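You operate a simulated robot arm through the tools that you are given. There is no shell and no other tool.

Carry out the task below with a simulated two-armed robot. There is one attempt and no reset: what you move stays moved.

Task
Take the yellow chock from the white table and put it on the yellow block there. Put the 17 mm spanner from the white table on the purple plate and the 24 mm spanner on the table two. Any order will do. Set down upright: yellow chock.

It is judged by the outcome, as a careful person would: the job done as asked, and still so three seconds after it is handed in. It fails if anything else is knocked over, pushed out of place, dropped, spilled or broken.

Robot
Two 7-joint arms with two-finger parallel grippers on one trunk, on a base that moves. Base frame: it is fixed to the floor where the robot stands at the start and does not move with it; the origin is under the middle of the robot, x ahead of it, y to its left, z up. Readings come in mm, degrees, newtons and seconds.
The left shoulder is at the start at [124, 171, 1162], the right one opposite. With the tool pointing down near the work surface each hand reaches from about 380 to 900 mm from the robot's upright axis, wherever it stands, measured 20 degrees to its own side. Places, roughly: purple plate [3250, 1750, 750]; spanner [3500, 1500, 750]; table two [1000, 5000, 800]; yellow block [3500, 1250, 750]; yellow chock [3250, 1000, 750]. Payload 4.4 kg a hand.
Tool frame (each hand has its own): the origin (TCP) lies between the finger pads and is the grasp point; the fingertips stand 23 mm ahead of it; z points along the fingers, y is the line along which they close. Largest opening 94 mm; finger width 38, thickness 10; the body of the gripper, 54 by 96 mm, starts 39 mm behind the TCP.
Orientation is told as [roll, pitch, yaw] about the base's x, y, z axes, in that order, counted from this pose: with the fingers straight down and closing along the base's y, the tool's x points along the base's -x, its y along +y and its z along -z.

Tools
- The arms move only by the tool arm_command. It takes "left_commands", "right_commands" or both (then of equal length, played together; a hand with none holds still); each is a list of rows, each a list of 7 numbers: the shift along the base's x, y, z in mm, then the turn, a rotation vector about the base's x, y, z in rad, then the gripper command, from -1 (shut) to 1 (fully open), values between in proportion. In form: [[tx, ty, tz, wx, wy, wz, gripper], ...]. A call has 1 to 20 rows; each row shifts and turns the commanded pose from where the row before left it. Rows are played at 5 a second. More than 50 mm and 8.6 degrees between two rows, or a gripper value outside its range, and nothing of the call is played. A pose out of reach is approached as far as the arm can. The call stops where the force on the tool passes 40 N (or 10 N more than at its start, if that is more) or the arm is blocked; 0.2 s more then pass. Each finger travels about 72 mm/s and halts on what it meets, pressing with about 30 N; the grip force reading is that of the motor and also rises with nothing between the fingers. The clock runs only during rows and for 0.2 s after the last one: add rows that do not move to give the fingers time. It gives the time, the measured TCP pose, the force on the tool (base axes), the opening and the grip force at its end, in the units of the frame above (readings bear some noise), with the torque about the TCP (base axes, N m) and any sound that the robot's microphone picked up.
- Cameras (640 x 400 px; columns grow to the right, rows downward): "scene" is now at [232.1, 2.3, 1290]; the picture's right is [0.03, -1.00, 0.00], its down [-0.69, -0.02, -0.72] and it looks along [0.72, 0.02, -0.69] (base axes); focal length 268 px, centre (320, 200). "left" rides on the left gripper at [86, -16, -75] in its tool frame; the picture's right is [0.18, 0.98, 0.00], its down [-0.58, 0.11, -0.81] and it looks along [-0.79, 0.15, 0.59] (tool axes); focal length 243 px, centre (320, 200). "right" rides on the right gripper at [86, 16, -75] in its tool frame; the picture's right is [-0.18, 0.98, 0.00], its down [-0.58, -0.11, -0.81] and it looks along [-0.79, -0.15, 0.59] (tool axes); focal length 243 px, centre (320, 200). There is no depth. A picture from a camera that has moved, and an enlarged one, comes with that camera's place and axes in the base frame and with its lens.
- snapshot(camera): a new picture of that camera. The clock stands still meanwhile.
- raise_lower(by): moves the trunk up (or, below 0, down) by that many mm; the arms and the scene camera ride with it, the base frame stays. It gives what a move gives, with no picture.
- steer(legs): drives the robot by 1 to 6 legs, each [ahead, left, turn to the left] in mm, mm and degrees, along the robot's own axes; the way and the turn of a leg run together, so that a leg with both is an arc; at most 1500 mm and 180 degrees a leg. The arms and the cameras ride along, it lands a little off, and it stops where it bumps. It gives what a move gives.
- pan_tilt(pan, tilt): turns the head with the scene camera to pan (to the left, within 80 degrees either way) and tilt (down, from -29 to 69), counted from straight ahead of the robot (the tilt from the chest, where the trunk bows). It gives what a move gives.
- inspect(camera, box): a new picture of the part [left, top, right, bottom] of that camera's present view, enlarged. The clock stands still meanwhile.
- hand_in(): hands the job in; it is judged then, once.

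Nothing tells you exact positions but the pictures and the camera data. Unless the task says otherwise, let go and move clear before handing in.

The tools are called after ">>>" by a JSON object that holds its "fn" and its "kwargs". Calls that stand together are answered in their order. arm_command: Moves the arms, as the interface text tells. Its arguments: {"type":"object","properties":{"left_commands":{"type":"array","items":{"type":"array","items":{"type":"number"}}},"right_commands":{"type":"array","items":{"type":"array","items":{"type":"number"}}}},"required":[]} The other tools are called the same way: raise_lower (by) moves the trunk up or down; steer (legs) drives the base; pan_tilt (pan, tilt) turns the head that bears the scene camera; snapshot (camera) takes a picture; inspect (camera, box) takes an enlarged picture of a part of a camera's view; hand_in () hands the job in.

At the start:

```text
time: 0.0
left_eef_pos: [558.4, 219.8, 990.7]
left_ee_rot: [0.0, -0.1, 0.0]
left_wrist_force: [1.2, 0.1, 0.4]
left_moment: [0.02, 0.01, -0.01]
left_finger_gap: 93.8
left_gripper_force: 0.0
right_eef_pos: [583.0, -280.0, 1031.7]
right_ee_rot: [-0.1, 0.1, 0.0]
right_wrist_force: [0.9, -0.5, -0.9]
right_moment: [-0.01, -0.01, 0.0]
right_finger_gap: 93.9
right_gripper_force: 0.1
trunk travel left (down, up): [-175.0, 213.0]
robot x, y, heading: [0.5, 3.1, -0.1]
head pan, tilt (commanded): [1.7, 43.8]
```

scene: 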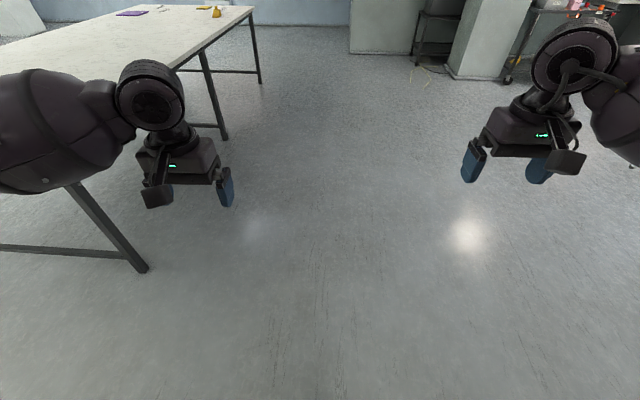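
right: 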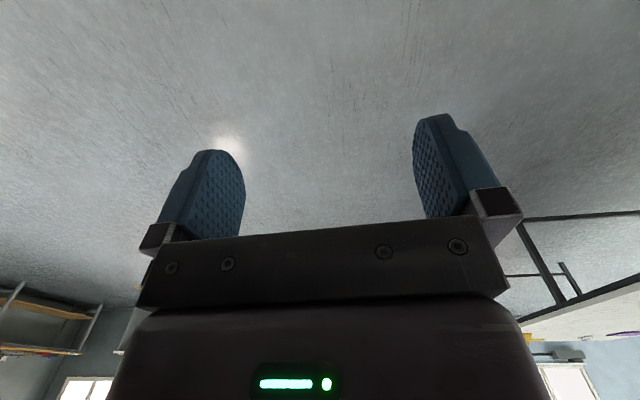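
left: 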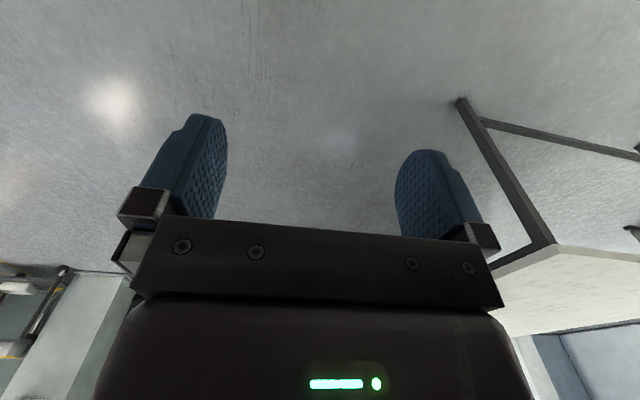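

I see a long white table ahead on the left with a purple plate, spanners and yellow objects at its far end. I'll look around with the head first before driving.

>>> {"fn": "pan_tilt", "kwargs": {"pan": 20, "tilt": 15}}

>>> {"fn": "snapshot", "kwargs": {"camera": "scene"}}

>>> {"fn": "pan_tilt", "kwargs": {"pan": 75, "tilt": 15}}

>>> {"fn": "snapshot", "kwargs": {"camera": "scene"}}

>>> {"fn": "pan_tilt", "kwargs": {"pan": -40, "tilt": 15}}

>>> {"fn": "snapshot", "kwargs": {"camera": "scene"}}

```text
time: 0.9
left_eef_pos: [558.9, 220.1, 990.0]
left_ee_rot: [0.0, 0.0, 0.0]
left_wrist_force: [0.3, 0.6, 0.4]
left_moment: [0.01, 0.02, -0.05]
left_finger_gap: 94.0
left_gripper_force: 0.1
right_eef_pos: [583.5, -278.5, 1030.4]
right_ee_rot: [0.0, -0.1, 0.0]
right_wrist_force: [-0.2, 0.3, -0.3]
right_moment: [-0.01, -0.01, -0.03]
right_finger_gap: 93.8
right_gripper_force: 0.0
trunk travel left (down, up): [-175.0, 213.0]
robot x, y, heading: [-0.6, -2.2, -0.1]
head pan, tilt (commanded): [20.0, 15.0]
```

```text
taken
camera scene: at [237.7, 31.7, 1335.0], right [0.34, -0.94, 0.0], down [-0.24, -0.09, -0.97], along [0.91, 0.33, -0.26], focal length 268 px, centre (320, 200)
```

scene: 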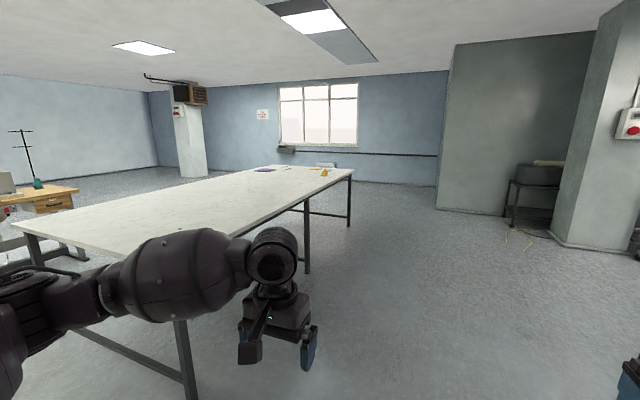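

```text
time: 2.2
left_eef_pos: [559.4, 220.6, 989.7]
left_ee_rot: [-0.1, 0.0, 0.1]
left_wrist_force: [0.0, 0.6, 1.0]
left_moment: [-0.01, -0.01, 0.02]
left_finger_gap: 93.9
left_gripper_force: 0.2
right_eef_pos: [584.0, -277.6, 1030.8]
right_ee_rot: [0.1, 0.0, 0.1]
right_wrist_force: [0.1, 0.8, 0.3]
right_moment: [-0.03, 0.02, -0.01]
right_finger_gap: 93.8
right_gripper_force: 0.1
trunk travel left (down, up): [-175.0, 213.0]
robot x, y, heading: [-2.0, 0.3, 0.0]
head pan, tilt (commanded): [75.0, 15.0]
```

```text
taken
camera scene: at [174.1, 90.0, 1335.1], right [0.97, -0.26, 0.0], down [-0.07, -0.25, -0.97], along [0.25, 0.93, -0.26], focal length 268 px, centre (320, 200)
```

scene: 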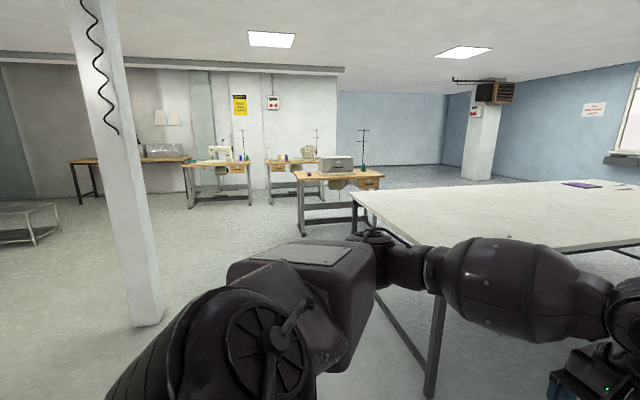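

```text
time: 4.1
left_eef_pos: [559.3, 219.1, 989.1]
left_ee_rot: [-0.1, 0.0, -0.1]
left_wrist_force: [0.0, 0.5, -1.1]
left_moment: [0.01, 0.01, -0.02]
left_finger_gap: 93.9
left_gripper_force: 0.0
right_eef_pos: [583.5, -278.6, 1031.0]
right_ee_rot: [0.0, 0.0, 0.0]
right_wrist_force: [0.3, 0.1, 0.0]
right_moment: [-0.02, 0.04, 0.02]
right_finger_gap: 94.2
right_gripper_force: 0.0
trunk travel left (down, up): [-175.0, 213.0]
robot x, y, heading: [1.9, -2.3, -0.2]
head pan, tilt (commanded): [-40.0, 15.0]
```

```text
taken
camera scene: at [221.4, -60.2, 1335.1], right [-0.64, -0.77, 0.0], down [-0.2, 0.17, -0.97], along [0.74, -0.62, -0.26], focal length 268 px, centre (320, 200)
```

scene: 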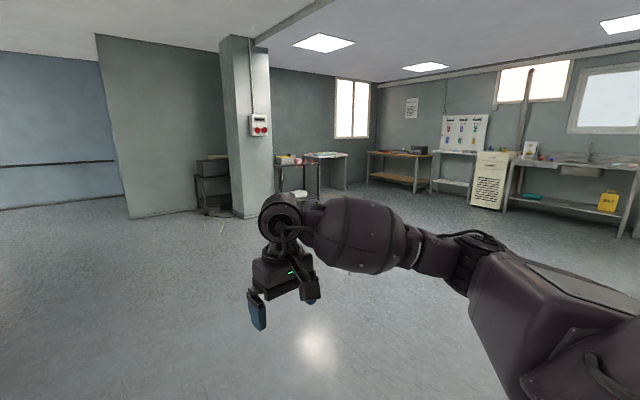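

The work items are at the far right end of the white table. Now I'll zoom in on them from here and on the candidate for table two.

>>> {"fn": "pan_tilt", "kwargs": {"pan": 22, "tilt": 15}}

>>> {"fn": "inspect", "kwargs": {"camera": "scene", "box": [220, 140, 380, 240]}}

>>> {"fn": "pan_tilt", "kwargs": {"pan": 78, "tilt": 15}}

>>> {"fn": "inspect", "kwargs": {"camera": "scene", "box": [200, 120, 440, 270]}}

```text
time: 5.4
left_eef_pos: [559.3, 220.0, 990.5]
left_ee_rot: [0.0, 0.0, 0.0]
left_wrist_force: [0.2, -0.9, -0.6]
left_moment: [0.0, 0.0, -0.03]
left_finger_gap: 94.0
left_gripper_force: 0.1
right_eef_pos: [583.4, -278.7, 1032.1]
right_ee_rot: [0.0, 0.0, -0.1]
right_wrist_force: [0.0, -0.3, -1.0]
right_moment: [0.02, 0.02, 0.02]
right_finger_gap: 94.2
right_gripper_force: 0.0
trunk travel left (down, up): [-175.0, 213.0]
robot x, y, heading: [1.7, 0.6, 0.0]
head pan, tilt (commanded): [22.0, 15.0]
```

```text
4.00 times, centred on (300, 190) of scene
camera zoom: at [236.5, 34.7, 1335.1], right [0.37, -0.93, 0.0], down [-0.24, -0.1, -0.97], along [0.9, 0.36, -0.26], focal length 1073 px, centre (400, 240)
```

zoom: 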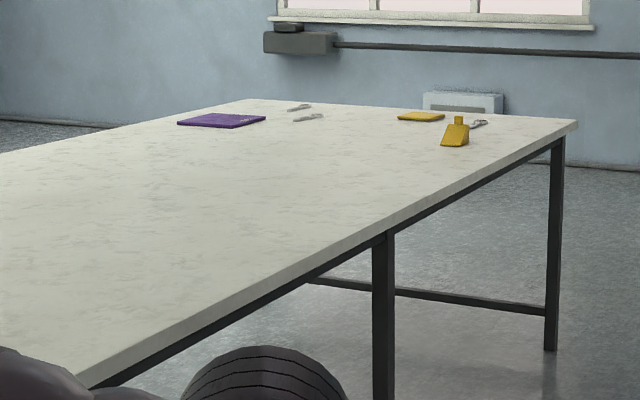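

```text
time: 6.7
left_eef_pos: [559.4, 219.7, 990.0]
left_ee_rot: [0.1, 0.0, -0.1]
left_wrist_force: [-0.2, 0.5, -0.2]
left_moment: [-0.04, -0.04, 0.01]
left_finger_gap: 93.8
left_gripper_force: 0.0
right_eef_pos: [583.8, -278.1, 1031.4]
right_ee_rot: [0.0, -0.1, 0.0]
right_wrist_force: [-0.7, 0.0, 0.3]
right_moment: [0.0, 0.03, -0.01]
right_finger_gap: 94.0
right_gripper_force: 0.0
trunk travel left (down, up): [-175.0, 213.0]
robot x, y, heading: [-5.3, 2.1, -0.2]
head pan, tilt (commanded): [78.0, 15.0]
```

```text
2.67 times, centred on (320, 195) of scene
camera zoom: at [169.4, 91.1, 1335.1], right [0.98, -0.21, 0.0], down [-0.05, -0.25, -0.97], along [0.2, 0.94, -0.26], focal length 715 px, centre (320, 213)
```

zoom: 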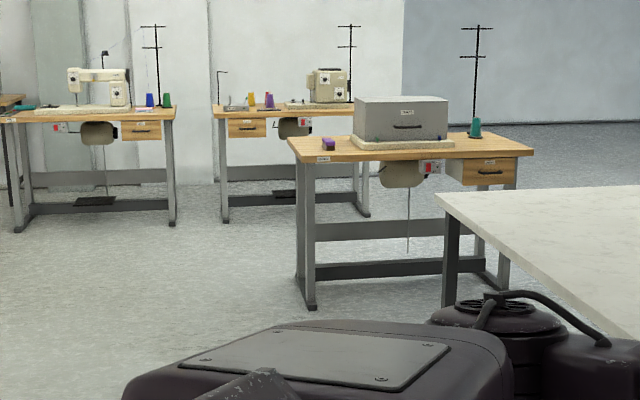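

The items are near the far-right corner of the white table: chock nearest the edge, block and a spanner behind it, plate and two more spanners further in. I'll drive along the right side of the table and turn to face it from a safe distance.

>>> {"fn": "steer", "kwargs": {"legs": [[1500, 0, 0], [1500, 0, 0], [350, 0, 0], [0, 0, 90]]}}

>>> {"fn": "pan_tilt", "kwargs": {"pan": 0, "tilt": 30}}

>>> {"fn": "snapshot", "kwargs": {"camera": "scene"}}

```text
time: 27.0
left_eef_pos: [3192.9, 509.3, 990.1]
left_ee_rot: [-0.1, 0.0, 87.6]
left_wrist_force: [-0.9, -0.6, -0.3]
left_moment: [0.0, -0.01, 0.03]
left_finger_gap: 94.4
left_gripper_force: 0.1
right_eef_pos: [3692.2, 512.7, 1033.2]
right_ee_rot: [0.0, 0.0, 87.6]
right_wrist_force: [0.1, -0.3, 0.5]
right_moment: [0.04, -0.02, 0.02]
right_finger_gap: 94.0
right_gripper_force: 0.0
trunk travel left (down, up): [-175.0, 213.0]
robot x, y, heading: [3387.1, -56.1, 87.2]
head pan, tilt (commanded): [78.0, 15.0]
```

```text
time: 28.5
left_eef_pos: [3192.6, 509.9, 991.2]
left_ee_rot: [0.0, 0.0, 87.6]
left_wrist_force: [-0.1, 0.3, 0.2]
left_moment: [0.04, 0.02, -0.01]
left_finger_gap: 94.0
left_gripper_force: 0.1
right_eef_pos: [3693.2, 513.4, 1032.1]
right_ee_rot: [0.1, 0.1, 87.4]
right_wrist_force: [-0.4, 0.2, -0.1]
right_moment: [-0.02, 0.03, 0.04]
right_finger_gap: 94.0
right_gripper_force: 0.0
trunk travel left (down, up): [-175.0, 213.0]
robot x, y, heading: [3388.3, -59.5, 87.6]
head pan, tilt (commanded): [0.0, 30.0]
```

```text
taken
camera scene: at [3396.5, 185.1, 1310.9], right [1.0, -0.04, 0.0], down [-0.02, -0.5, -0.87], along [0.04, 0.87, -0.5], focal length 268 px, centre (320, 200)
```

scene: 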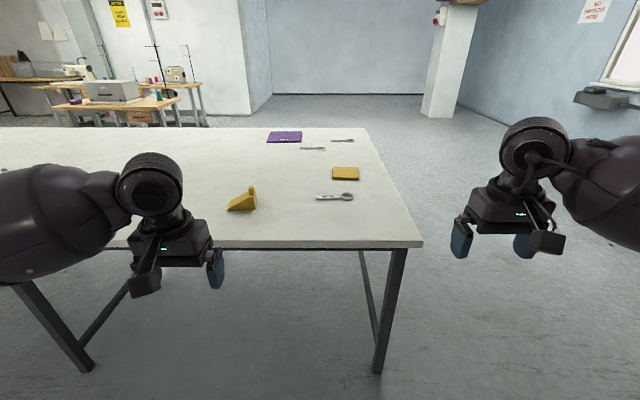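

I now see the table well: chock near the front edge, yellow block, one large spanner near the block, the purple plate at the back with two smaller spanners. Let me zoom in on each.

>>> {"fn": "inspect", "kwargs": {"camera": "scene", "box": [215, 120, 375, 220]}}

>>> {"fn": "inspect", "kwargs": {"camera": "scene", "box": [300, 160, 364, 210]}}

>>> {"fn": "inspect", "kwargs": {"camera": "scene", "box": [290, 125, 370, 160]}}

>>> {"fn": "inspect", "kwargs": {"camera": "scene", "box": [0, 40, 220, 140]}}

```text
4.00 times, centred on (295, 170) of scene
camera zoom: at [3396.5, 185.1, 1310.9], right [1.0, -0.04, 0.0], down [-0.02, -0.5, -0.87], along [0.04, 0.87, -0.5], focal length 1073 px, centre (420, 320)
```

zoom: 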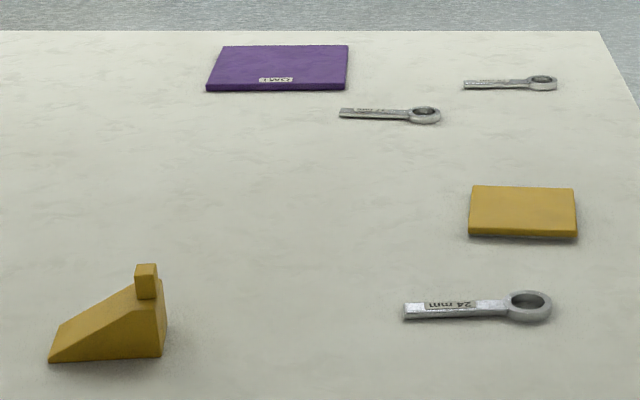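

```text
8.00 times, centred on (332, 185) of scene
camera zoom: at [3396.5, 185.1, 1310.9], right [1.0, -0.04, 0.0], down [-0.02, -0.5, -0.87], along [0.04, 0.87, -0.5], focal length 2146 px, centre (224, 320)
```

zoom: 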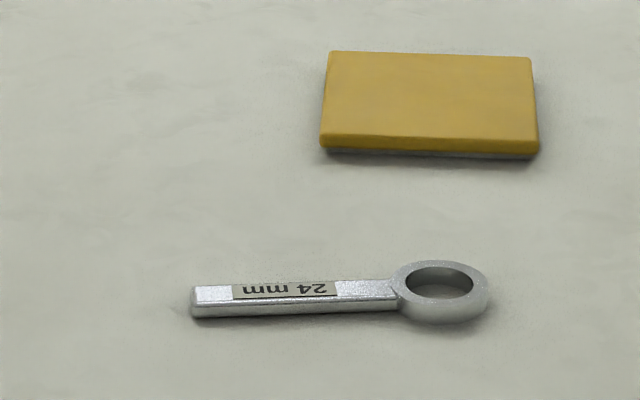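

```text
8.00 times, centred on (330, 142) of scene
camera zoom: at [3396.5, 185.1, 1310.9], right [1.0, -0.04, 0.0], down [-0.02, -0.5, -0.87], along [0.04, 0.87, -0.5], focal length 2146 px, centre (240, 660)
```

zoom: 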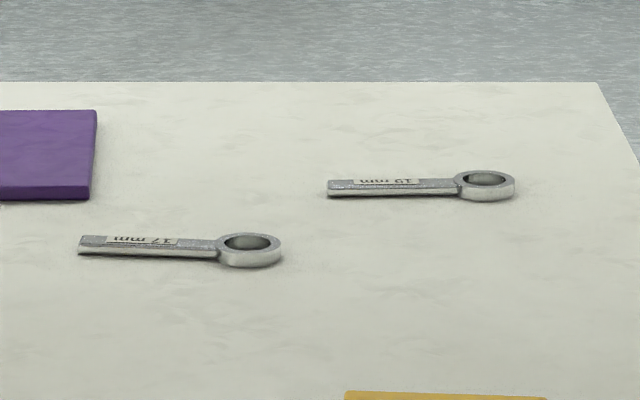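

```text
2.91 times, centred on (110, 90) of scene
camera zoom: at [3396.5, 185.1, 1310.9], right [1.0, -0.04, 0.0], down [-0.02, -0.5, -0.87], along [0.04, 0.87, -0.5], focal length 780 px, centre (931, 520)
```

zoom: 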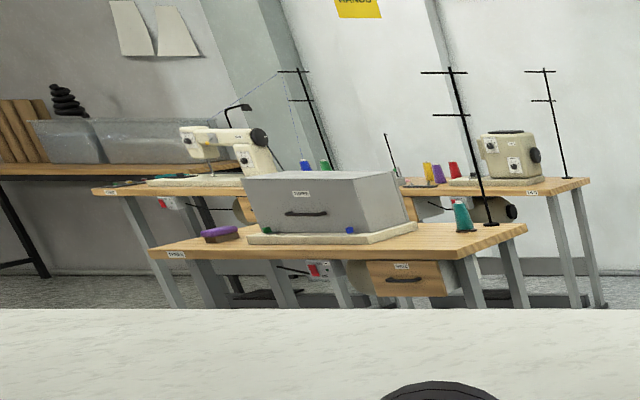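

Labels read 24 mm (near), 17 mm (middle) and 19 mm (back). I'll drive 430 mm closer with a heading correction and look again from above.

>>> {"fn": "steer", "kwargs": {"legs": [[0, 0, 2.4], [430, 0, 0]]}}

>>> {"fn": "pan_tilt", "kwargs": {"pan": 0, "tilt": 40}}

>>> {"fn": "snapshot", "kwargs": {"camera": "scene"}}

>>> {"fn": "snapshot", "kwargs": {"camera": "left"}}

>>> {"fn": "snapshot", "kwargs": {"camera": "right"}}

```text
time: 31.5
left_eef_pos: [3168.7, 933.9, 989.1]
left_ee_rot: [0.0, 0.0, 90.2]
left_wrist_force: [0.4, 0.0, 0.0]
left_moment: [-0.01, -0.01, 0.0]
left_finger_gap: 94.1
left_gripper_force: 0.0
right_eef_pos: [3668.7, 958.3, 1031.0]
right_ee_rot: [0.0, 0.0, 90.0]
right_wrist_force: [0.1, -0.2, -0.4]
right_moment: [-0.02, 0.03, -0.01]
right_finger_gap: 94.0
right_gripper_force: 0.1
trunk travel left (down, up): [-175.0, 213.0]
robot x, y, heading: [3387.9, 375.3, 90.1]
head pan, tilt (commanded): [0.0, 30.0]
```

```text
time: 32.2
left_eef_pos: [3168.9, 933.4, 988.8]
left_ee_rot: [0.1, 0.1, 90.1]
left_wrist_force: [0.1, 0.4, -0.5]
left_moment: [0.03, 0.01, -0.02]
left_finger_gap: 94.0
left_gripper_force: 0.0
right_eef_pos: [3667.6, 956.4, 1032.2]
right_ee_rot: [0.0, 0.1, 90.0]
right_wrist_force: [0.4, 0.3, -0.3]
right_moment: [0.0, 0.01, -0.01]
right_finger_gap: 93.9
right_gripper_force: 0.1
trunk travel left (down, up): [-175.0, 213.0]
robot x, y, heading: [3390.3, 374.0, 89.9]
head pan, tilt (commanded): [0.0, 40.0]
```

```text
taken
camera scene: at [3386.2, 612.2, 1295.7], right [1.0, 0.0, 0.0], down [0.0, -0.64, -0.77], along [0.0, 0.77, -0.64], focal length 268 px, centre (320, 200)
```

scene: 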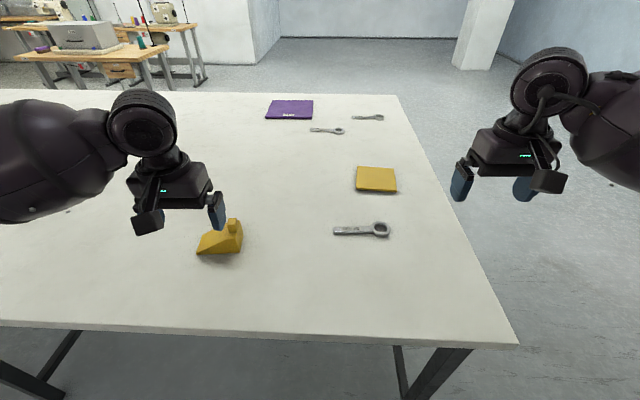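

```text
taken
camera left: at [3183.5, 847.3, 1064.7], right [-0.98, -0.19, 0.0], down [-0.11, 0.58, 0.81], along [-0.15, 0.79, -0.59], focal length 243 px, centre (320, 200)
```

left: 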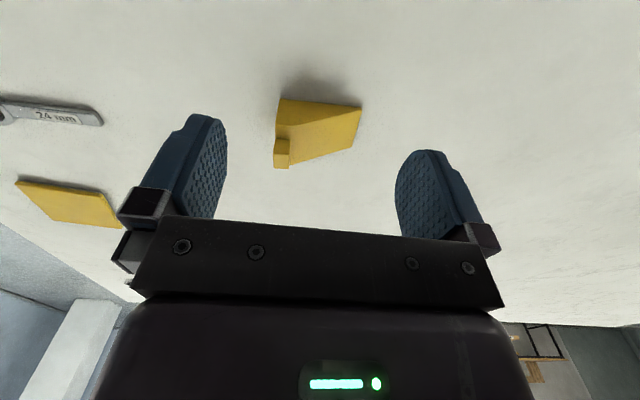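

```text
taken
camera right: at [3651.3, 871.0, 1106.1], right [-0.98, 0.18, 0.0], down [0.11, 0.58, 0.81], along [0.15, 0.79, -0.59], focal length 243 px, centre (320, 200)
```

right: 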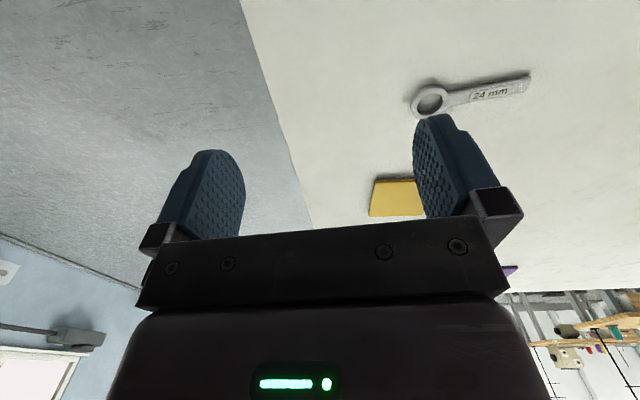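

Triangulating the "24 mm" label from three cameras puts the table surface near z≈797. Now a zoomed look at the chock and block to get their geometry.

>>> {"fn": "inspect", "kwargs": {"camera": "scene", "box": [180, 205, 260, 265]}}

>>> {"fn": "inspect", "kwargs": {"camera": "left", "box": [240, 70, 400, 190]}}

>>> {"fn": "inspect", "kwargs": {"camera": "scene", "box": [320, 150, 416, 246]}}

>>> {"fn": "inspect", "kwargs": {"camera": "scene", "box": [250, 85, 410, 145]}}

```text
6.67 times, centred on (220, 235) of scene
camera zoom: at [3386.2, 612.2, 1295.7], right [1.0, 0.0, 0.0], down [0.0, -0.64, -0.77], along [0.0, 0.77, -0.64], focal length 1788 px, centre (987, -33)
```

zoom: 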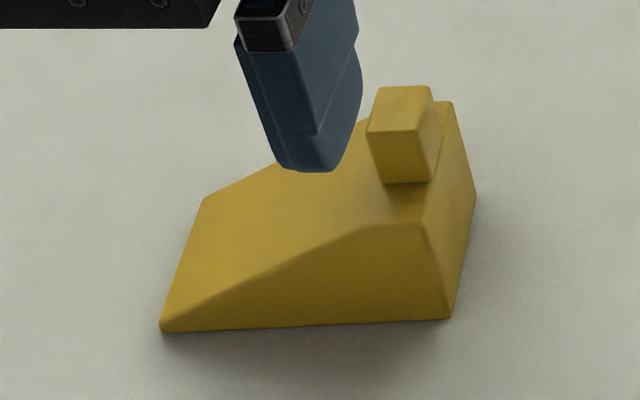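

```text
3.33 times, centred on (320, 130) of left
camera zoom: at [3183.5, 847.3, 1064.7], right [-0.98, -0.19, 0.0], down [-0.11, 0.58, 0.81], along [-0.15, 0.79, -0.59], focal length 809 px, centre (320, 433)
```

zoom: 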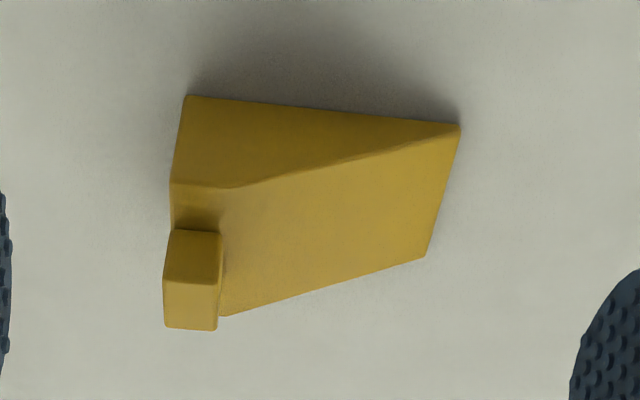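

```text
4.17 times, centred on (368, 198) of scene
camera zoom: at [3386.2, 612.2, 1295.7], right [1.0, 0.0, 0.0], down [0.0, -0.64, -0.77], along [0.0, 0.77, -0.64], focal length 1118 px, centre (120, 208)
```

zoom: 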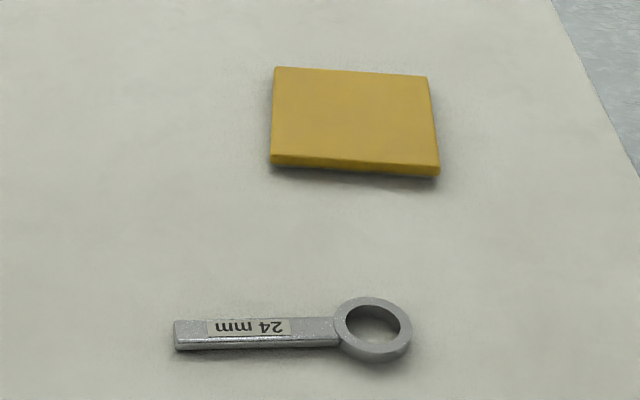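

```text
4.00 times, centred on (330, 115) of scene
camera zoom: at [3386.2, 612.2, 1295.7], right [1.0, 0.0, 0.0], down [0.0, -0.64, -0.77], along [0.0, 0.77, -0.64], focal length 1073 px, centre (280, 540)
```

zoom: 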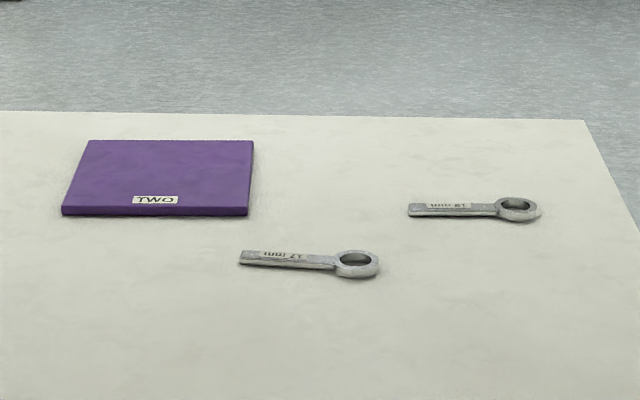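

The chock footprint is about 100×60 mm centred near (3145, 1042), the yellow block about 120×120 centred near (3562, 1304). I'll look down to see how far the base sticks out and how much room there is to the table edge.

>>> {"fn": "pan_tilt", "kwargs": {"pan": 0, "tilt": 69}}

>>> {"fn": "snapshot", "kwargs": {"camera": "scene"}}

```text
time: 33.2
left_eef_pos: [3168.5, 933.9, 990.8]
left_ee_rot: [0.0, -0.1, 90.1]
left_wrist_force: [0.1, 0.3, 0.0]
left_moment: [-0.01, -0.02, 0.02]
left_finger_gap: 94.2
left_gripper_force: 0.1
right_eef_pos: [3668.6, 958.2, 1031.4]
right_ee_rot: [0.0, 0.0, 90.1]
right_wrist_force: [0.5, 0.0, 0.2]
right_moment: [-0.04, -0.02, 0.0]
right_finger_gap: 94.0
right_gripper_force: 0.0
trunk travel left (down, up): [-175.0, 213.0]
robot x, y, heading: [3389.6, 376.8, 90.0]
head pan, tilt (commanded): [0.0, 68.8]
```

```text
taken
camera scene: at [3386.2, 583.2, 1259.5], right [1.0, 0.0, 0.0], down [0.0, -0.93, -0.36], along [0.0, 0.36, -0.93], focal length 268 px, centre (320, 200)
```

scene: 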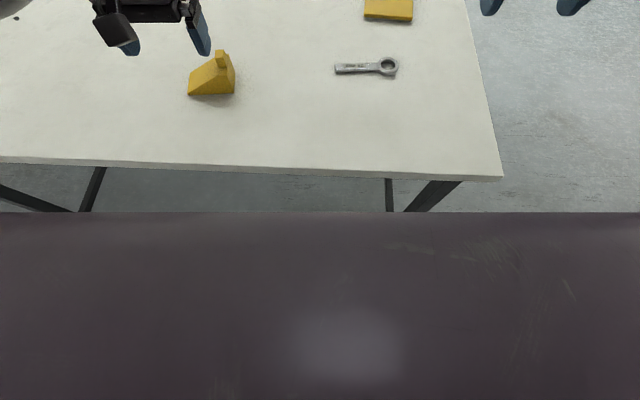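

The chest overhangs but leaves about 300 mm safe standoff. The right arm suits this best: I'll slide the base left so the chock lies ahead-right, then grip the chock across its width with the wrist turned 90°.

>>> {"fn": "steer", "kwargs": {"legs": [[0, 385, 0], [20, 0, 0]]}}

>>> {"fn": "pan_tilt", "kwargs": {"pan": 0, "tilt": 50}}

>>> {"fn": "snapshot", "kwargs": {"camera": "scene"}}

```text
time: 37.5
left_eef_pos: [2781.8, 953.4, 989.7]
left_ee_rot: [0.0, 0.0, 90.0]
left_wrist_force: [0.6, 0.1, -0.4]
left_moment: [-0.01, -0.05, 0.05]
left_finger_gap: 94.0
left_gripper_force: 0.1
right_eef_pos: [3280.6, 979.2, 1031.7]
right_ee_rot: [0.0, 0.0, 89.9]
right_wrist_force: [-0.5, 0.4, 0.1]
right_moment: [-0.02, 0.01, 0.04]
right_finger_gap: 94.0
right_gripper_force: 0.1
trunk travel left (down, up): [-175.0, 213.0]
robot x, y, heading: [3005.3, 394.1, 90.0]
head pan, tilt (commanded): [0.0, 68.8]
```

```text
time: 38.3
left_eef_pos: [2782.1, 954.0, 989.9]
left_ee_rot: [0.0, 0.1, 90.1]
left_wrist_force: [0.2, 0.4, 0.0]
left_moment: [0.0, 0.02, 0.01]
left_finger_gap: 94.0
left_gripper_force: 0.1
right_eef_pos: [3281.9, 977.4, 1032.0]
right_ee_rot: [0.0, 0.0, 90.0]
right_wrist_force: [0.3, 0.3, 0.0]
right_moment: [-0.01, 0.03, 0.01]
right_finger_gap: 93.9
right_gripper_force: 0.0
trunk travel left (down, up): [-175.0, 213.0]
robot x, y, heading: [3000.4, 395.3, 90.0]
head pan, tilt (commanded): [0.0, 50.0]
```

```text
taken
camera scene: at [3000.0, 623.7, 1281.4], right [1.0, 0.0, 0.0], down [0.0, -0.77, -0.64], along [0.0, 0.64, -0.77], focal length 268 px, centre (320, 200)
```

scene: 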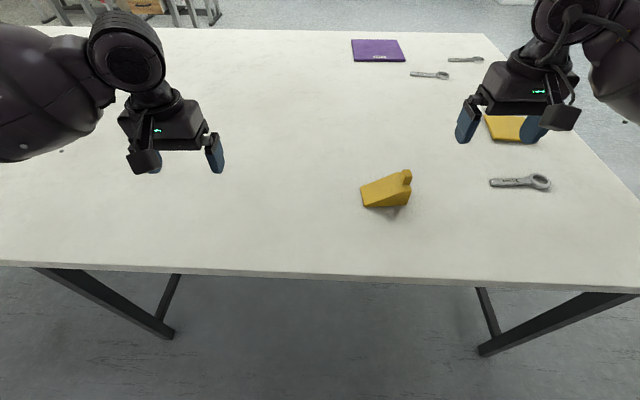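

The chock is now ahead-right of the robot. I'll zoom in to fix its corners, and start turning the right wrist at a safe height.

>>> {"fn": "inspect", "kwargs": {"camera": "scene", "box": [345, 160, 425, 215]}}

>>> {"fn": "arm_command", "kwargs": {"right_commands": [[0, 0, 0, 0, 0, -0.145, 1], [0, 0, 0, 0, 0, -0.145, 1], [0, 0, 0, 0, 0, -0.145, 1], [0, 0, 0, 0, 0, -0.145, 1], [0, 0, 0, 0, 0, -0.145, 1], [0, 0, 0, 0, 0, -0.145, 1]]}}

```text
7.27 times, centred on (385, 188) of scene
camera zoom: at [3000.0, 623.7, 1281.4], right [1.0, 0.0, 0.0], down [0.0, -0.77, -0.64], along [0.0, 0.64, -0.77], focal length 1951 px, centre (-153, 291)
```

zoom: 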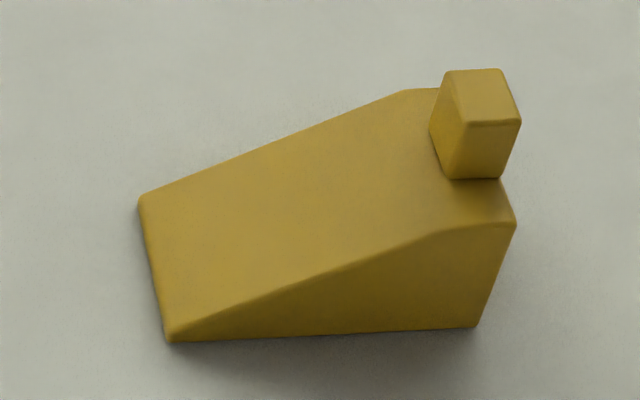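

```text
time: 39.7
left_eef_pos: [2781.3, 953.8, 990.9]
left_ee_rot: [0.1, 0.0, 90.1]
left_wrist_force: [-0.3, 0.0, -0.5]
left_moment: [-0.06, 0.01, -0.03]
left_finger_gap: 94.1
left_gripper_force: 0.1
right_eef_pos: [3281.0, 978.6, 1031.3]
right_ee_rot: [0.0, -0.1, 40.0]
right_wrist_force: [-0.3, 1.3, -0.2]
right_moment: [0.03, 0.01, 0.0]
right_finger_gap: 94.3
right_gripper_force: 0.1
trunk travel left (down, up): [-175.0, 213.0]
robot x, y, heading: [3004.9, 393.3, 90.0]
head pan, tilt (commanded): [0.0, 50.0]
```

The wrist turn works. I'll complete the turn to about 3° yaw and move over the chock's grasp point, then check from the cameras.

>>> {"fn": "arm_command", "kwargs": {"right_commands": [[-24, 13, 0, 0, 0, -0.129, 1], [-24, 13, 0, 0, 0, -0.129, 1], [-24, 13, 0, 0, 0, -0.129, 1], [-24, 13, -20, 0, 0, -0.129, 1], [-22, 12, -30, 0, 0, -0.129, 1], [0, 0, -30, 0, 0, 0, 1], [0, 0, 0, 0, 0, 0, 1]]}}

>>> {"fn": "snapshot", "kwargs": {"camera": "scene"}}

>>> {"fn": "snapshot", "kwargs": {"camera": "right"}}

```text
time: 41.3
left_eef_pos: [2784.0, 953.2, 990.9]
left_ee_rot: [0.0, 0.0, 90.1]
left_wrist_force: [-0.2, 0.7, 0.0]
left_moment: [0.01, -0.02, -0.01]
left_finger_gap: 94.1
left_gripper_force: 0.1
right_eef_pos: [3163.3, 1042.8, 951.9]
right_ee_rot: [0.0, 0.0, 3.2]
right_wrist_force: [1.1, -0.4, -0.4]
right_moment: [-0.01, 0.01, -0.01]
right_finger_gap: 93.9
right_gripper_force: 0.1
trunk travel left (down, up): [-175.0, 213.0]
robot x, y, heading: [3004.1, 397.0, 90.2]
head pan, tilt (commanded): [0.0, 50.0]
```

```text
taken
camera scene: at [2999.8, 623.5, 1281.5], right [1.0, 0.0, 0.0], down [0.0, -0.77, -0.64], along [0.0, 0.64, -0.77], focal length 268 px, centre (320, 200)
```

scene: 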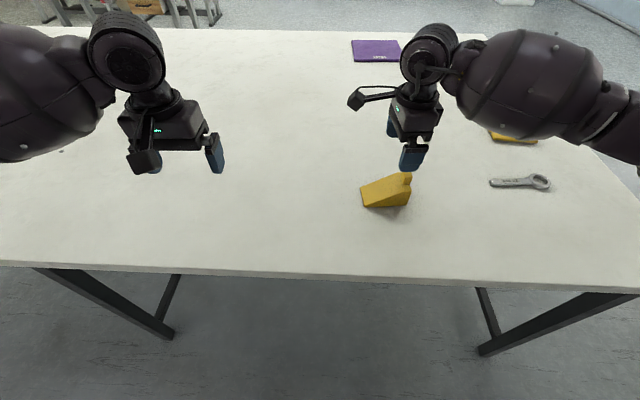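

```text
taken
camera right: at [3075.8, 1054.1, 1026.9], right [0.13, 0.99, 0.0], down [0.59, -0.08, 0.81], along [0.8, -0.1, -0.59], focal length 243 px, centre (320, 200)
```

right: 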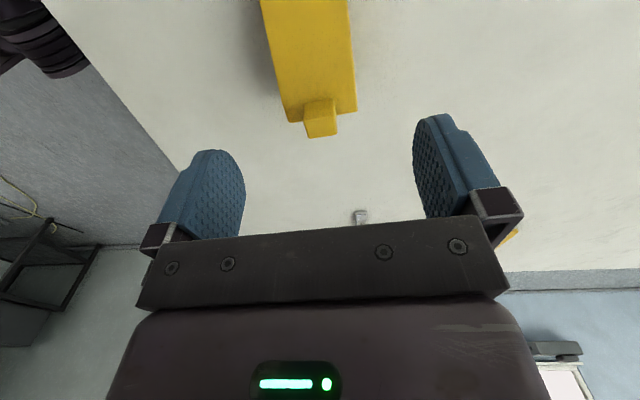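

The gripper straddles the chock well in the hand view (chock centre y≈1041). I'll descend to just above knob clearance and close.

>>> {"fn": "arm_command", "kwargs": {"right_commands": [[5, -2, -25, 0, 0, 0, 1], [0, 0, -25, 0, 0, 0, 1], [0, 0, -25, 0, 0, 0, 1], [0, 0, -20, 0, 0, 0, 1], [0, 0, -16, 0, 0, 0, 1], [0, 0, 0, 0, 0, 0, 1]]}}

>>> {"fn": "snapshot", "kwargs": {"camera": "scene"}}

>>> {"fn": "snapshot", "kwargs": {"camera": "right"}}

```text
time: 42.7
left_eef_pos: [2782.5, 952.7, 990.1]
left_ee_rot: [0.0, 0.0, 90.1]
left_wrist_force: [-0.4, 0.8, -0.6]
left_moment: [0.03, 0.01, -0.02]
left_finger_gap: 94.1
left_gripper_force: 0.1
right_eef_pos: [3169.6, 1040.3, 839.2]
right_ee_rot: [-0.1, 0.1, 3.2]
right_wrist_force: [-0.4, -0.5, 0.3]
right_moment: [-0.03, 0.0, 0.01]
right_finger_gap: 94.1
right_gripper_force: 0.1
trunk travel left (down, up): [-175.0, 213.0]
robot x, y, heading: [3002.0, 396.4, 90.3]
head pan, tilt (commanded): [0.0, 50.0]
```

```text
taken
camera scene: at [3000.0, 623.5, 1281.5], right [1.0, 0.0, 0.0], down [0.0, -0.77, -0.64], along [0.0, 0.64, -0.77], focal length 268 px, centre (320, 200)
```

scene: 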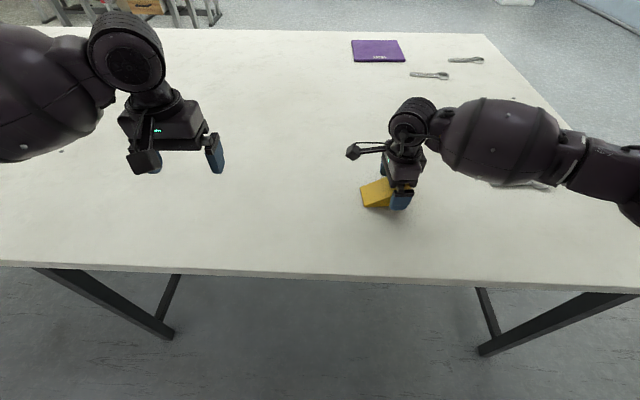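

```text
taken
camera right: at [3081.4, 1051.2, 914.0], right [0.13, 0.99, 0.0], down [0.59, -0.08, 0.81], along [0.8, -0.1, -0.59], focal length 243 px, centre (320, 200)
```

right: 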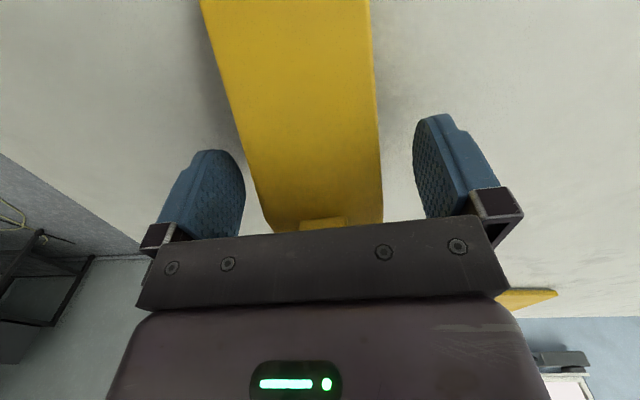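

The fingers straddle the chock without touching. I'll close on it and lift slightly.

>>> {"fn": "arm_command", "kwargs": {"right_commands": [[0, 0, 0, 0, 0, 0, -1], [0, 0, 0, 0, 0, 0, -1], [0, 0, 0, 0, 0, 0, -1], [0, 0, 0, 0, 0, 0, -1], [0, 0, 0, 0, 0, 0, -1]]}}

>>> {"fn": "snapshot", "kwargs": {"camera": "right"}}

```text
time: 43.9
left_eef_pos: [2782.6, 952.9, 989.5]
left_ee_rot: [0.0, -0.1, 90.1]
left_wrist_force: [0.2, -0.7, 0.1]
left_moment: [-0.02, 0.0, 0.0]
left_finger_gap: 94.1
left_gripper_force: 0.0
right_eef_pos: [3169.2, 1041.1, 839.6]
right_ee_rot: [0.0, 0.0, 3.2]
right_wrist_force: [-0.5, 0.5, 0.2]
right_moment: [-0.03, -0.03, 0.0]
right_finger_gap: 59.5
right_gripper_force: 30.5
trunk travel left (down, up): [-175.0, 213.0]
robot x, y, heading: [3005.5, 396.5, 90.1]
head pan, tilt (commanded): [0.0, 50.0]
```

```text
taken
camera right: at [3081.3, 1051.3, 914.0], right [0.13, 0.99, 0.0], down [0.59, -0.08, 0.81], along [0.8, -0.1, -0.59], focal length 243 px, centre (320, 200)
```

right: 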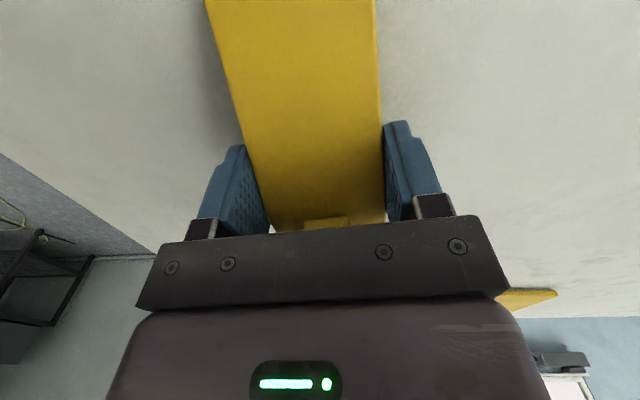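

The chock is gripped (59.5 mm wide, 30 N). I'll lift it 120 mm and check it holds level.

>>> {"fn": "arm_command", "kwargs": {"right_commands": [[0, 0, 8, 0, 0, 0, -1], [0, 0, 16, 0, 0, 0, -1], [0, 0, 25, 0, 0, 0, -1], [0, 0, 30, 0, 0, 0, -1], [0, 0, 30, 0, 0, 0, -1], [0, 0, 11, 0, 0, 0, -1], [0, 0, 0, 0, 0, 0, -1]]}}

>>> {"fn": "snapshot", "kwargs": {"camera": "right"}}

>>> {"fn": "inspect", "kwargs": {"camera": "scene", "box": [330, 80, 490, 220]}}

```text
time: 45.5
left_eef_pos: [2783.1, 952.6, 990.3]
left_ee_rot: [0.0, 0.0, 90.1]
left_wrist_force: [0.6, -0.1, 0.7]
left_moment: [0.0, 0.0, -0.01]
left_finger_gap: 94.2
left_gripper_force: 0.1
right_eef_pos: [3167.9, 1039.1, 961.3]
right_ee_rot: [0.0, 0.0, 3.1]
right_wrist_force: [-0.2, 0.5, -1.3]
right_moment: [0.01, 0.0, -0.01]
right_finger_gap: 59.8
right_gripper_force: 30.3
trunk travel left (down, up): [-175.0, 213.0]
robot x, y, heading: [3004.8, 392.5, 90.0]
head pan, tilt (commanded): [0.0, 50.0]
```

```text
taken
camera right: at [3080.9, 1049.7, 1035.4], right [0.13, 0.99, 0.0], down [0.59, -0.08, 0.81], along [0.8, -0.1, -0.59], focal length 243 px, centre (320, 200)
```

right: 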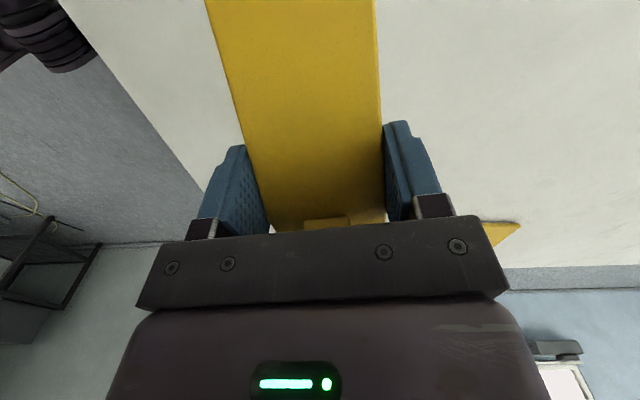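

```text
2.86 times, centred on (410, 150) of scene
camera zoom: at [3000.0, 623.9, 1281.3], right [1.0, 0.0, 0.0], down [0.0, -0.77, -0.64], along [0.0, 0.64, -0.77], focal length 766 px, centre (63, 343)
```

zoom: 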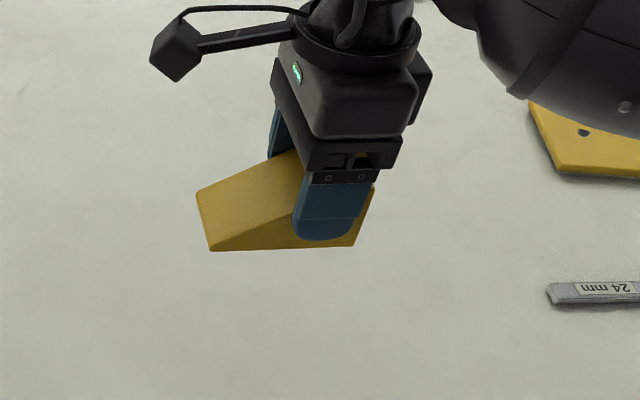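

The chock hangs level in the grip. I'll carry it by sliding the base right and a little ahead, so the block comes within easy reach of the right hand.

>>> {"fn": "steer", "kwargs": {"legs": [[0, -395, 0], [105, 0, 0]]}}

>>> {"fn": "snapshot", "kwargs": {"camera": "scene"}}

>>> {"fn": "snapshot", "kwargs": {"camera": "right"}}

```text
time: 50.4
left_eef_pos: [3176.6, 1058.4, 990.7]
left_ee_rot: [0.0, -0.1, 90.7]
left_wrist_force: [-0.9, 0.4, 0.3]
left_moment: [-0.03, -0.01, 0.02]
left_finger_gap: 94.2
left_gripper_force: 0.0
right_eef_pos: [3562.4, 1149.8, 960.8]
right_ee_rot: [0.1, 0.1, 3.9]
right_wrist_force: [-0.2, 0.7, -1.4]
right_moment: [0.01, 0.02, 0.01]
right_finger_gap: 60.0
right_gripper_force: 29.1
trunk travel left (down, up): [-175.0, 213.0]
robot x, y, heading: [3405.7, 501.7, 90.9]
head pan, tilt (commanded): [0.0, 50.0]
```

```text
taken
camera scene: at [3398.6, 731.6, 1281.3], right [1.0, 0.01, 0.0], down [0.01, -0.77, -0.64], along [-0.01, 0.64, -0.77], focal length 268 px, centre (320, 200)
```

scene: 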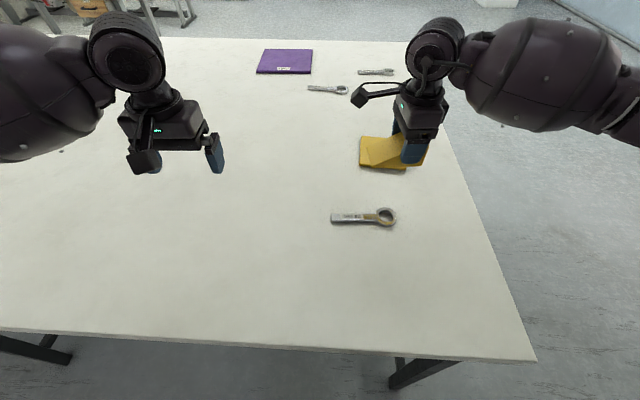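

```text
taken
camera right: at [3474.4, 1158.3, 1035.0], right [0.12, 0.99, 0.0], down [0.59, -0.07, 0.81], along [0.8, -0.09, -0.59], focal length 243 px, centre (320, 200)
```

right: 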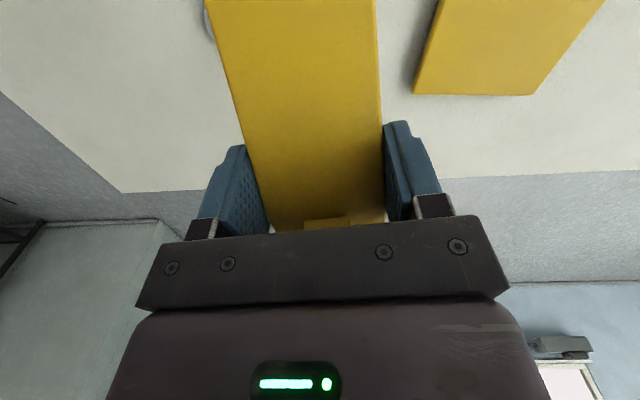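

The hand camera confirms the block centre near (3562, 1303), yaw about −6.5°. I'll move the chock over it, rotating to align.

>>> {"fn": "arm_command", "kwargs": {"right_commands": [[5, 35, 0, 0, 0, -0.06, -1], [5, 40, 0, 0, 0, -0.06, -1], [6, 40, 0, 0, 0, -0.06, -1], [6, 36, 0, 0, 0, 0, -1], [0, 0, -25, 0, 0, 0, -1], [0, 0, -25, 0, 0, 0, -1], [0, 0, 0, 0, 0, 0, -1]]}}

>>> {"fn": "snapshot", "kwargs": {"camera": "right"}}

>>> {"fn": "inspect", "kwargs": {"camera": "scene", "box": [330, 60, 470, 180]}}

```text
time: 52.0
left_eef_pos: [3176.5, 1057.3, 991.1]
left_ee_rot: [-0.1, 0.1, 90.7]
left_wrist_force: [-0.2, 0.1, 0.1]
left_moment: [-0.04, -0.03, 0.03]
left_finger_gap: 94.2
left_gripper_force: 0.2
right_eef_pos: [3584.1, 1298.6, 912.9]
right_ee_rot: [0.1, 0.0, -6.4]
right_wrist_force: [0.6, -0.4, -1.7]
right_moment: [0.04, -0.01, 0.03]
right_finger_gap: 59.6
right_gripper_force: 29.8
trunk travel left (down, up): [-175.0, 213.0]
robot x, y, heading: [3406.5, 502.3, 90.8]
head pan, tilt (commanded): [0.0, 50.0]
```

```text
taken
camera right: at [3499.5, 1323.2, 985.9], right [0.29, 0.96, 0.0], down [0.57, -0.17, 0.81], along [0.77, -0.24, -0.59], focal length 243 px, centre (320, 200)
```

right: 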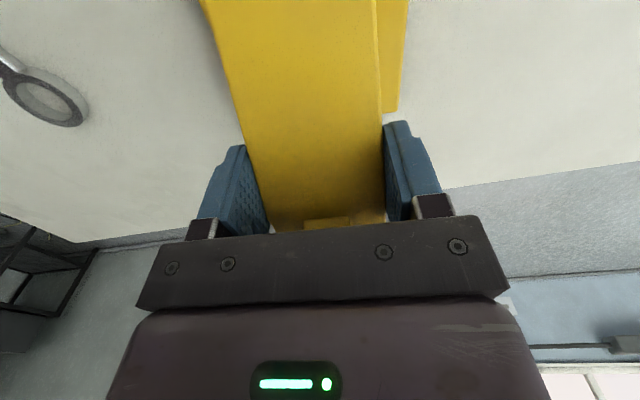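

```text
3.33 times, centred on (400, 120) of scene
camera zoom: at [3398.7, 730.5, 1281.5], right [1.0, 0.01, 0.0], down [0.01, -0.77, -0.64], along [-0.01, 0.64, -0.77], focal length 894 px, centre (53, 467)
```

zoom: 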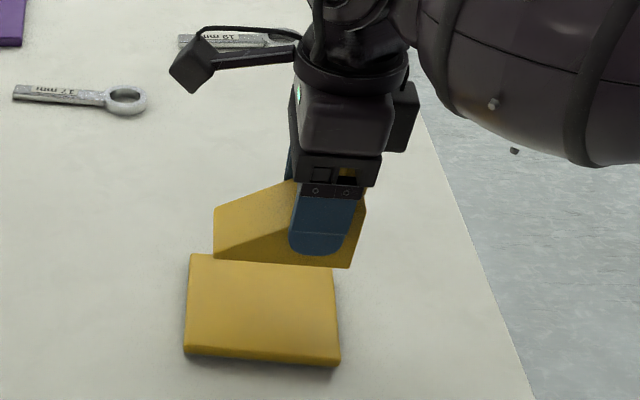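

Both views agree: once lowered the chock will sit centred on the block with ~10 mm margin lengthwise. I'll lower it to just above the block's top.

>>> {"fn": "arm_command", "kwargs": {"right_commands": [[-1, 1, -20, 0, 0, 0, -1], [0, 0, -20, 0, 0, 0, -1], [0, 0, -12, 0, 0, 0, -1], [0, 0, -6, 0, 0, 0, -1], [0, 0, 0, 0, 0, 0, -1]]}}

>>> {"fn": "inspect", "kwargs": {"camera": "scene", "box": [340, 100, 440, 180]}}

```text
time: 53.2
left_eef_pos: [3176.8, 1057.5, 991.0]
left_ee_rot: [0.0, 0.0, 90.7]
left_wrist_force: [0.8, 0.3, 0.6]
left_moment: [0.01, 0.02, 0.01]
left_finger_gap: 93.9
left_gripper_force: 0.0
right_eef_pos: [3583.8, 1298.0, 853.8]
right_ee_rot: [0.0, 0.0, -6.4]
right_wrist_force: [1.4, -0.2, 0.3]
right_moment: [0.05, -0.05, -0.01]
right_finger_gap: 59.5
right_gripper_force: 30.1
trunk travel left (down, up): [-175.0, 213.0]
robot x, y, heading: [3406.1, 503.4, 90.8]
head pan, tilt (commanded): [0.0, 50.0]
```

```text
5.00 times, centred on (390, 140) of scene
camera zoom: at [3398.6, 730.6, 1281.5], right [1.0, 0.01, 0.0], down [0.01, -0.77, -0.64], along [-0.01, 0.64, -0.77], focal length 1341 px, centre (-30, 500)
```

zoom: 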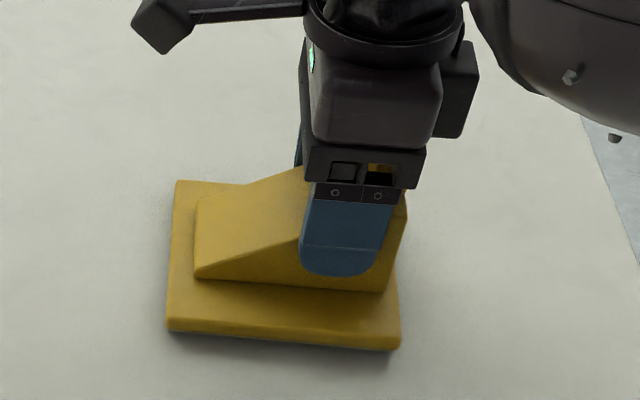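

The chock is almost touching; it sits about 3 mm too far right on the block. I'll nudge it left while slightly raised, then lower gently until contact.

>>> {"fn": "arm_command", "kwargs": {"right_commands": [[0, 0, 3, 0, 0, 0, -1], [-3, 0, 0, 0, 0, 0, -1], [0, 0, -2, 0, 0, 0, -1], [0, 0, -2, 0, 0, 0, -1], [0, 0, -1, 0, 0, 0, -1], [0, 0, 0, 0, 0, 0, -1]]}}

```text
time: 54.6
left_eef_pos: [3176.1, 1055.6, 991.2]
left_ee_rot: [0.0, -0.2, 90.6]
left_wrist_force: [-0.5, 0.8, -0.1]
left_moment: [-0.02, 0.01, 0.02]
left_finger_gap: 93.9
left_gripper_force: 0.1
right_eef_pos: [3580.0, 1299.4, 852.9]
right_ee_rot: [0.2, 0.0, -6.4]
right_wrist_force: [2.1, 2.0, 8.5]
right_moment: [-0.17, -0.05, 0.01]
right_finger_gap: 59.6
right_gripper_force: 30.1
trunk travel left (down, up): [-175.0, 213.0]
robot x, y, heading: [3401.8, 501.0, 90.7]
head pan, tilt (commanded): [0.0, 50.0]
```

Contact is felt (8.5 N upward), so the chock rests on the block. I'll open and check before lifting.

>>> {"fn": "arm_command", "kwargs": {"right_commands": [[0, 0, 0, 0, 0, 0, 0.5], [0, 0, 0, 0, 0, 0, 1], [0, 0, 0, 0, 0, 0, 1], [0, 0, 0, 0, 0, 0, 1]]}}

>>> {"fn": "inspect", "kwargs": {"camera": "scene", "box": [340, 100, 440, 180]}}

>>> {"fn": "snapshot", "kwargs": {"camera": "right"}}

```text
time: 55.6
left_eef_pos: [3177.6, 1056.5, 990.8]
left_ee_rot: [0.0, 0.0, 90.7]
left_wrist_force: [0.1, -0.4, 0.1]
left_moment: [0.04, 0.01, -0.01]
left_finger_gap: 93.9
left_gripper_force: 0.1
right_eef_pos: [3579.5, 1298.9, 851.2]
right_ee_rot: [0.0, -0.1, -6.3]
right_wrist_force: [-0.3, 0.1, 0.1]
right_moment: [-0.03, 0.02, -0.02]
right_finger_gap: 93.7
right_gripper_force: 0.1
trunk travel left (down, up): [-175.0, 213.0]
robot x, y, heading: [3400.4, 499.3, 90.7]
head pan, tilt (commanded): [0.0, 50.0]
```

```text
5.00 times, centred on (390, 140) of scene
camera zoom: at [3398.6, 730.7, 1281.4], right [1.0, 0.01, 0.0], down [0.01, -0.77, -0.64], along [-0.01, 0.64, -0.77], focal length 1341 px, centre (-30, 500)
```

zoom: 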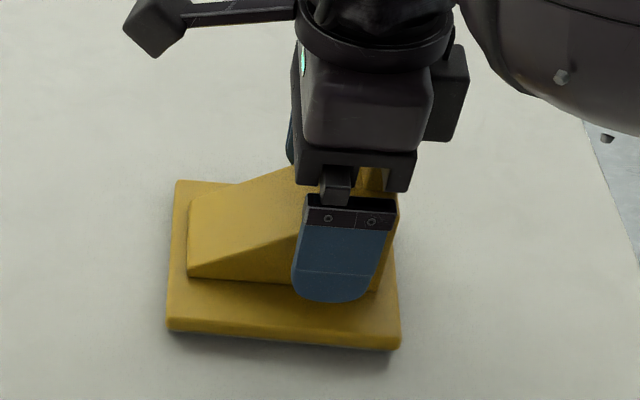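

```text
taken
camera right: at [3495.6, 1324.5, 925.3], right [0.29, 0.96, 0.0], down [0.57, -0.17, 0.81], along [0.77, -0.24, -0.59], focal length 243 px, centre (320, 200)
```

right: 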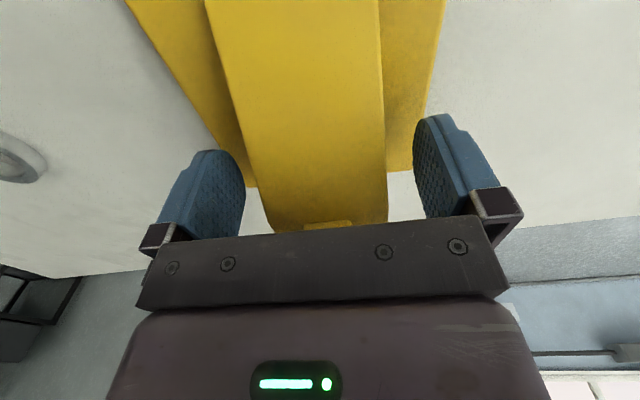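

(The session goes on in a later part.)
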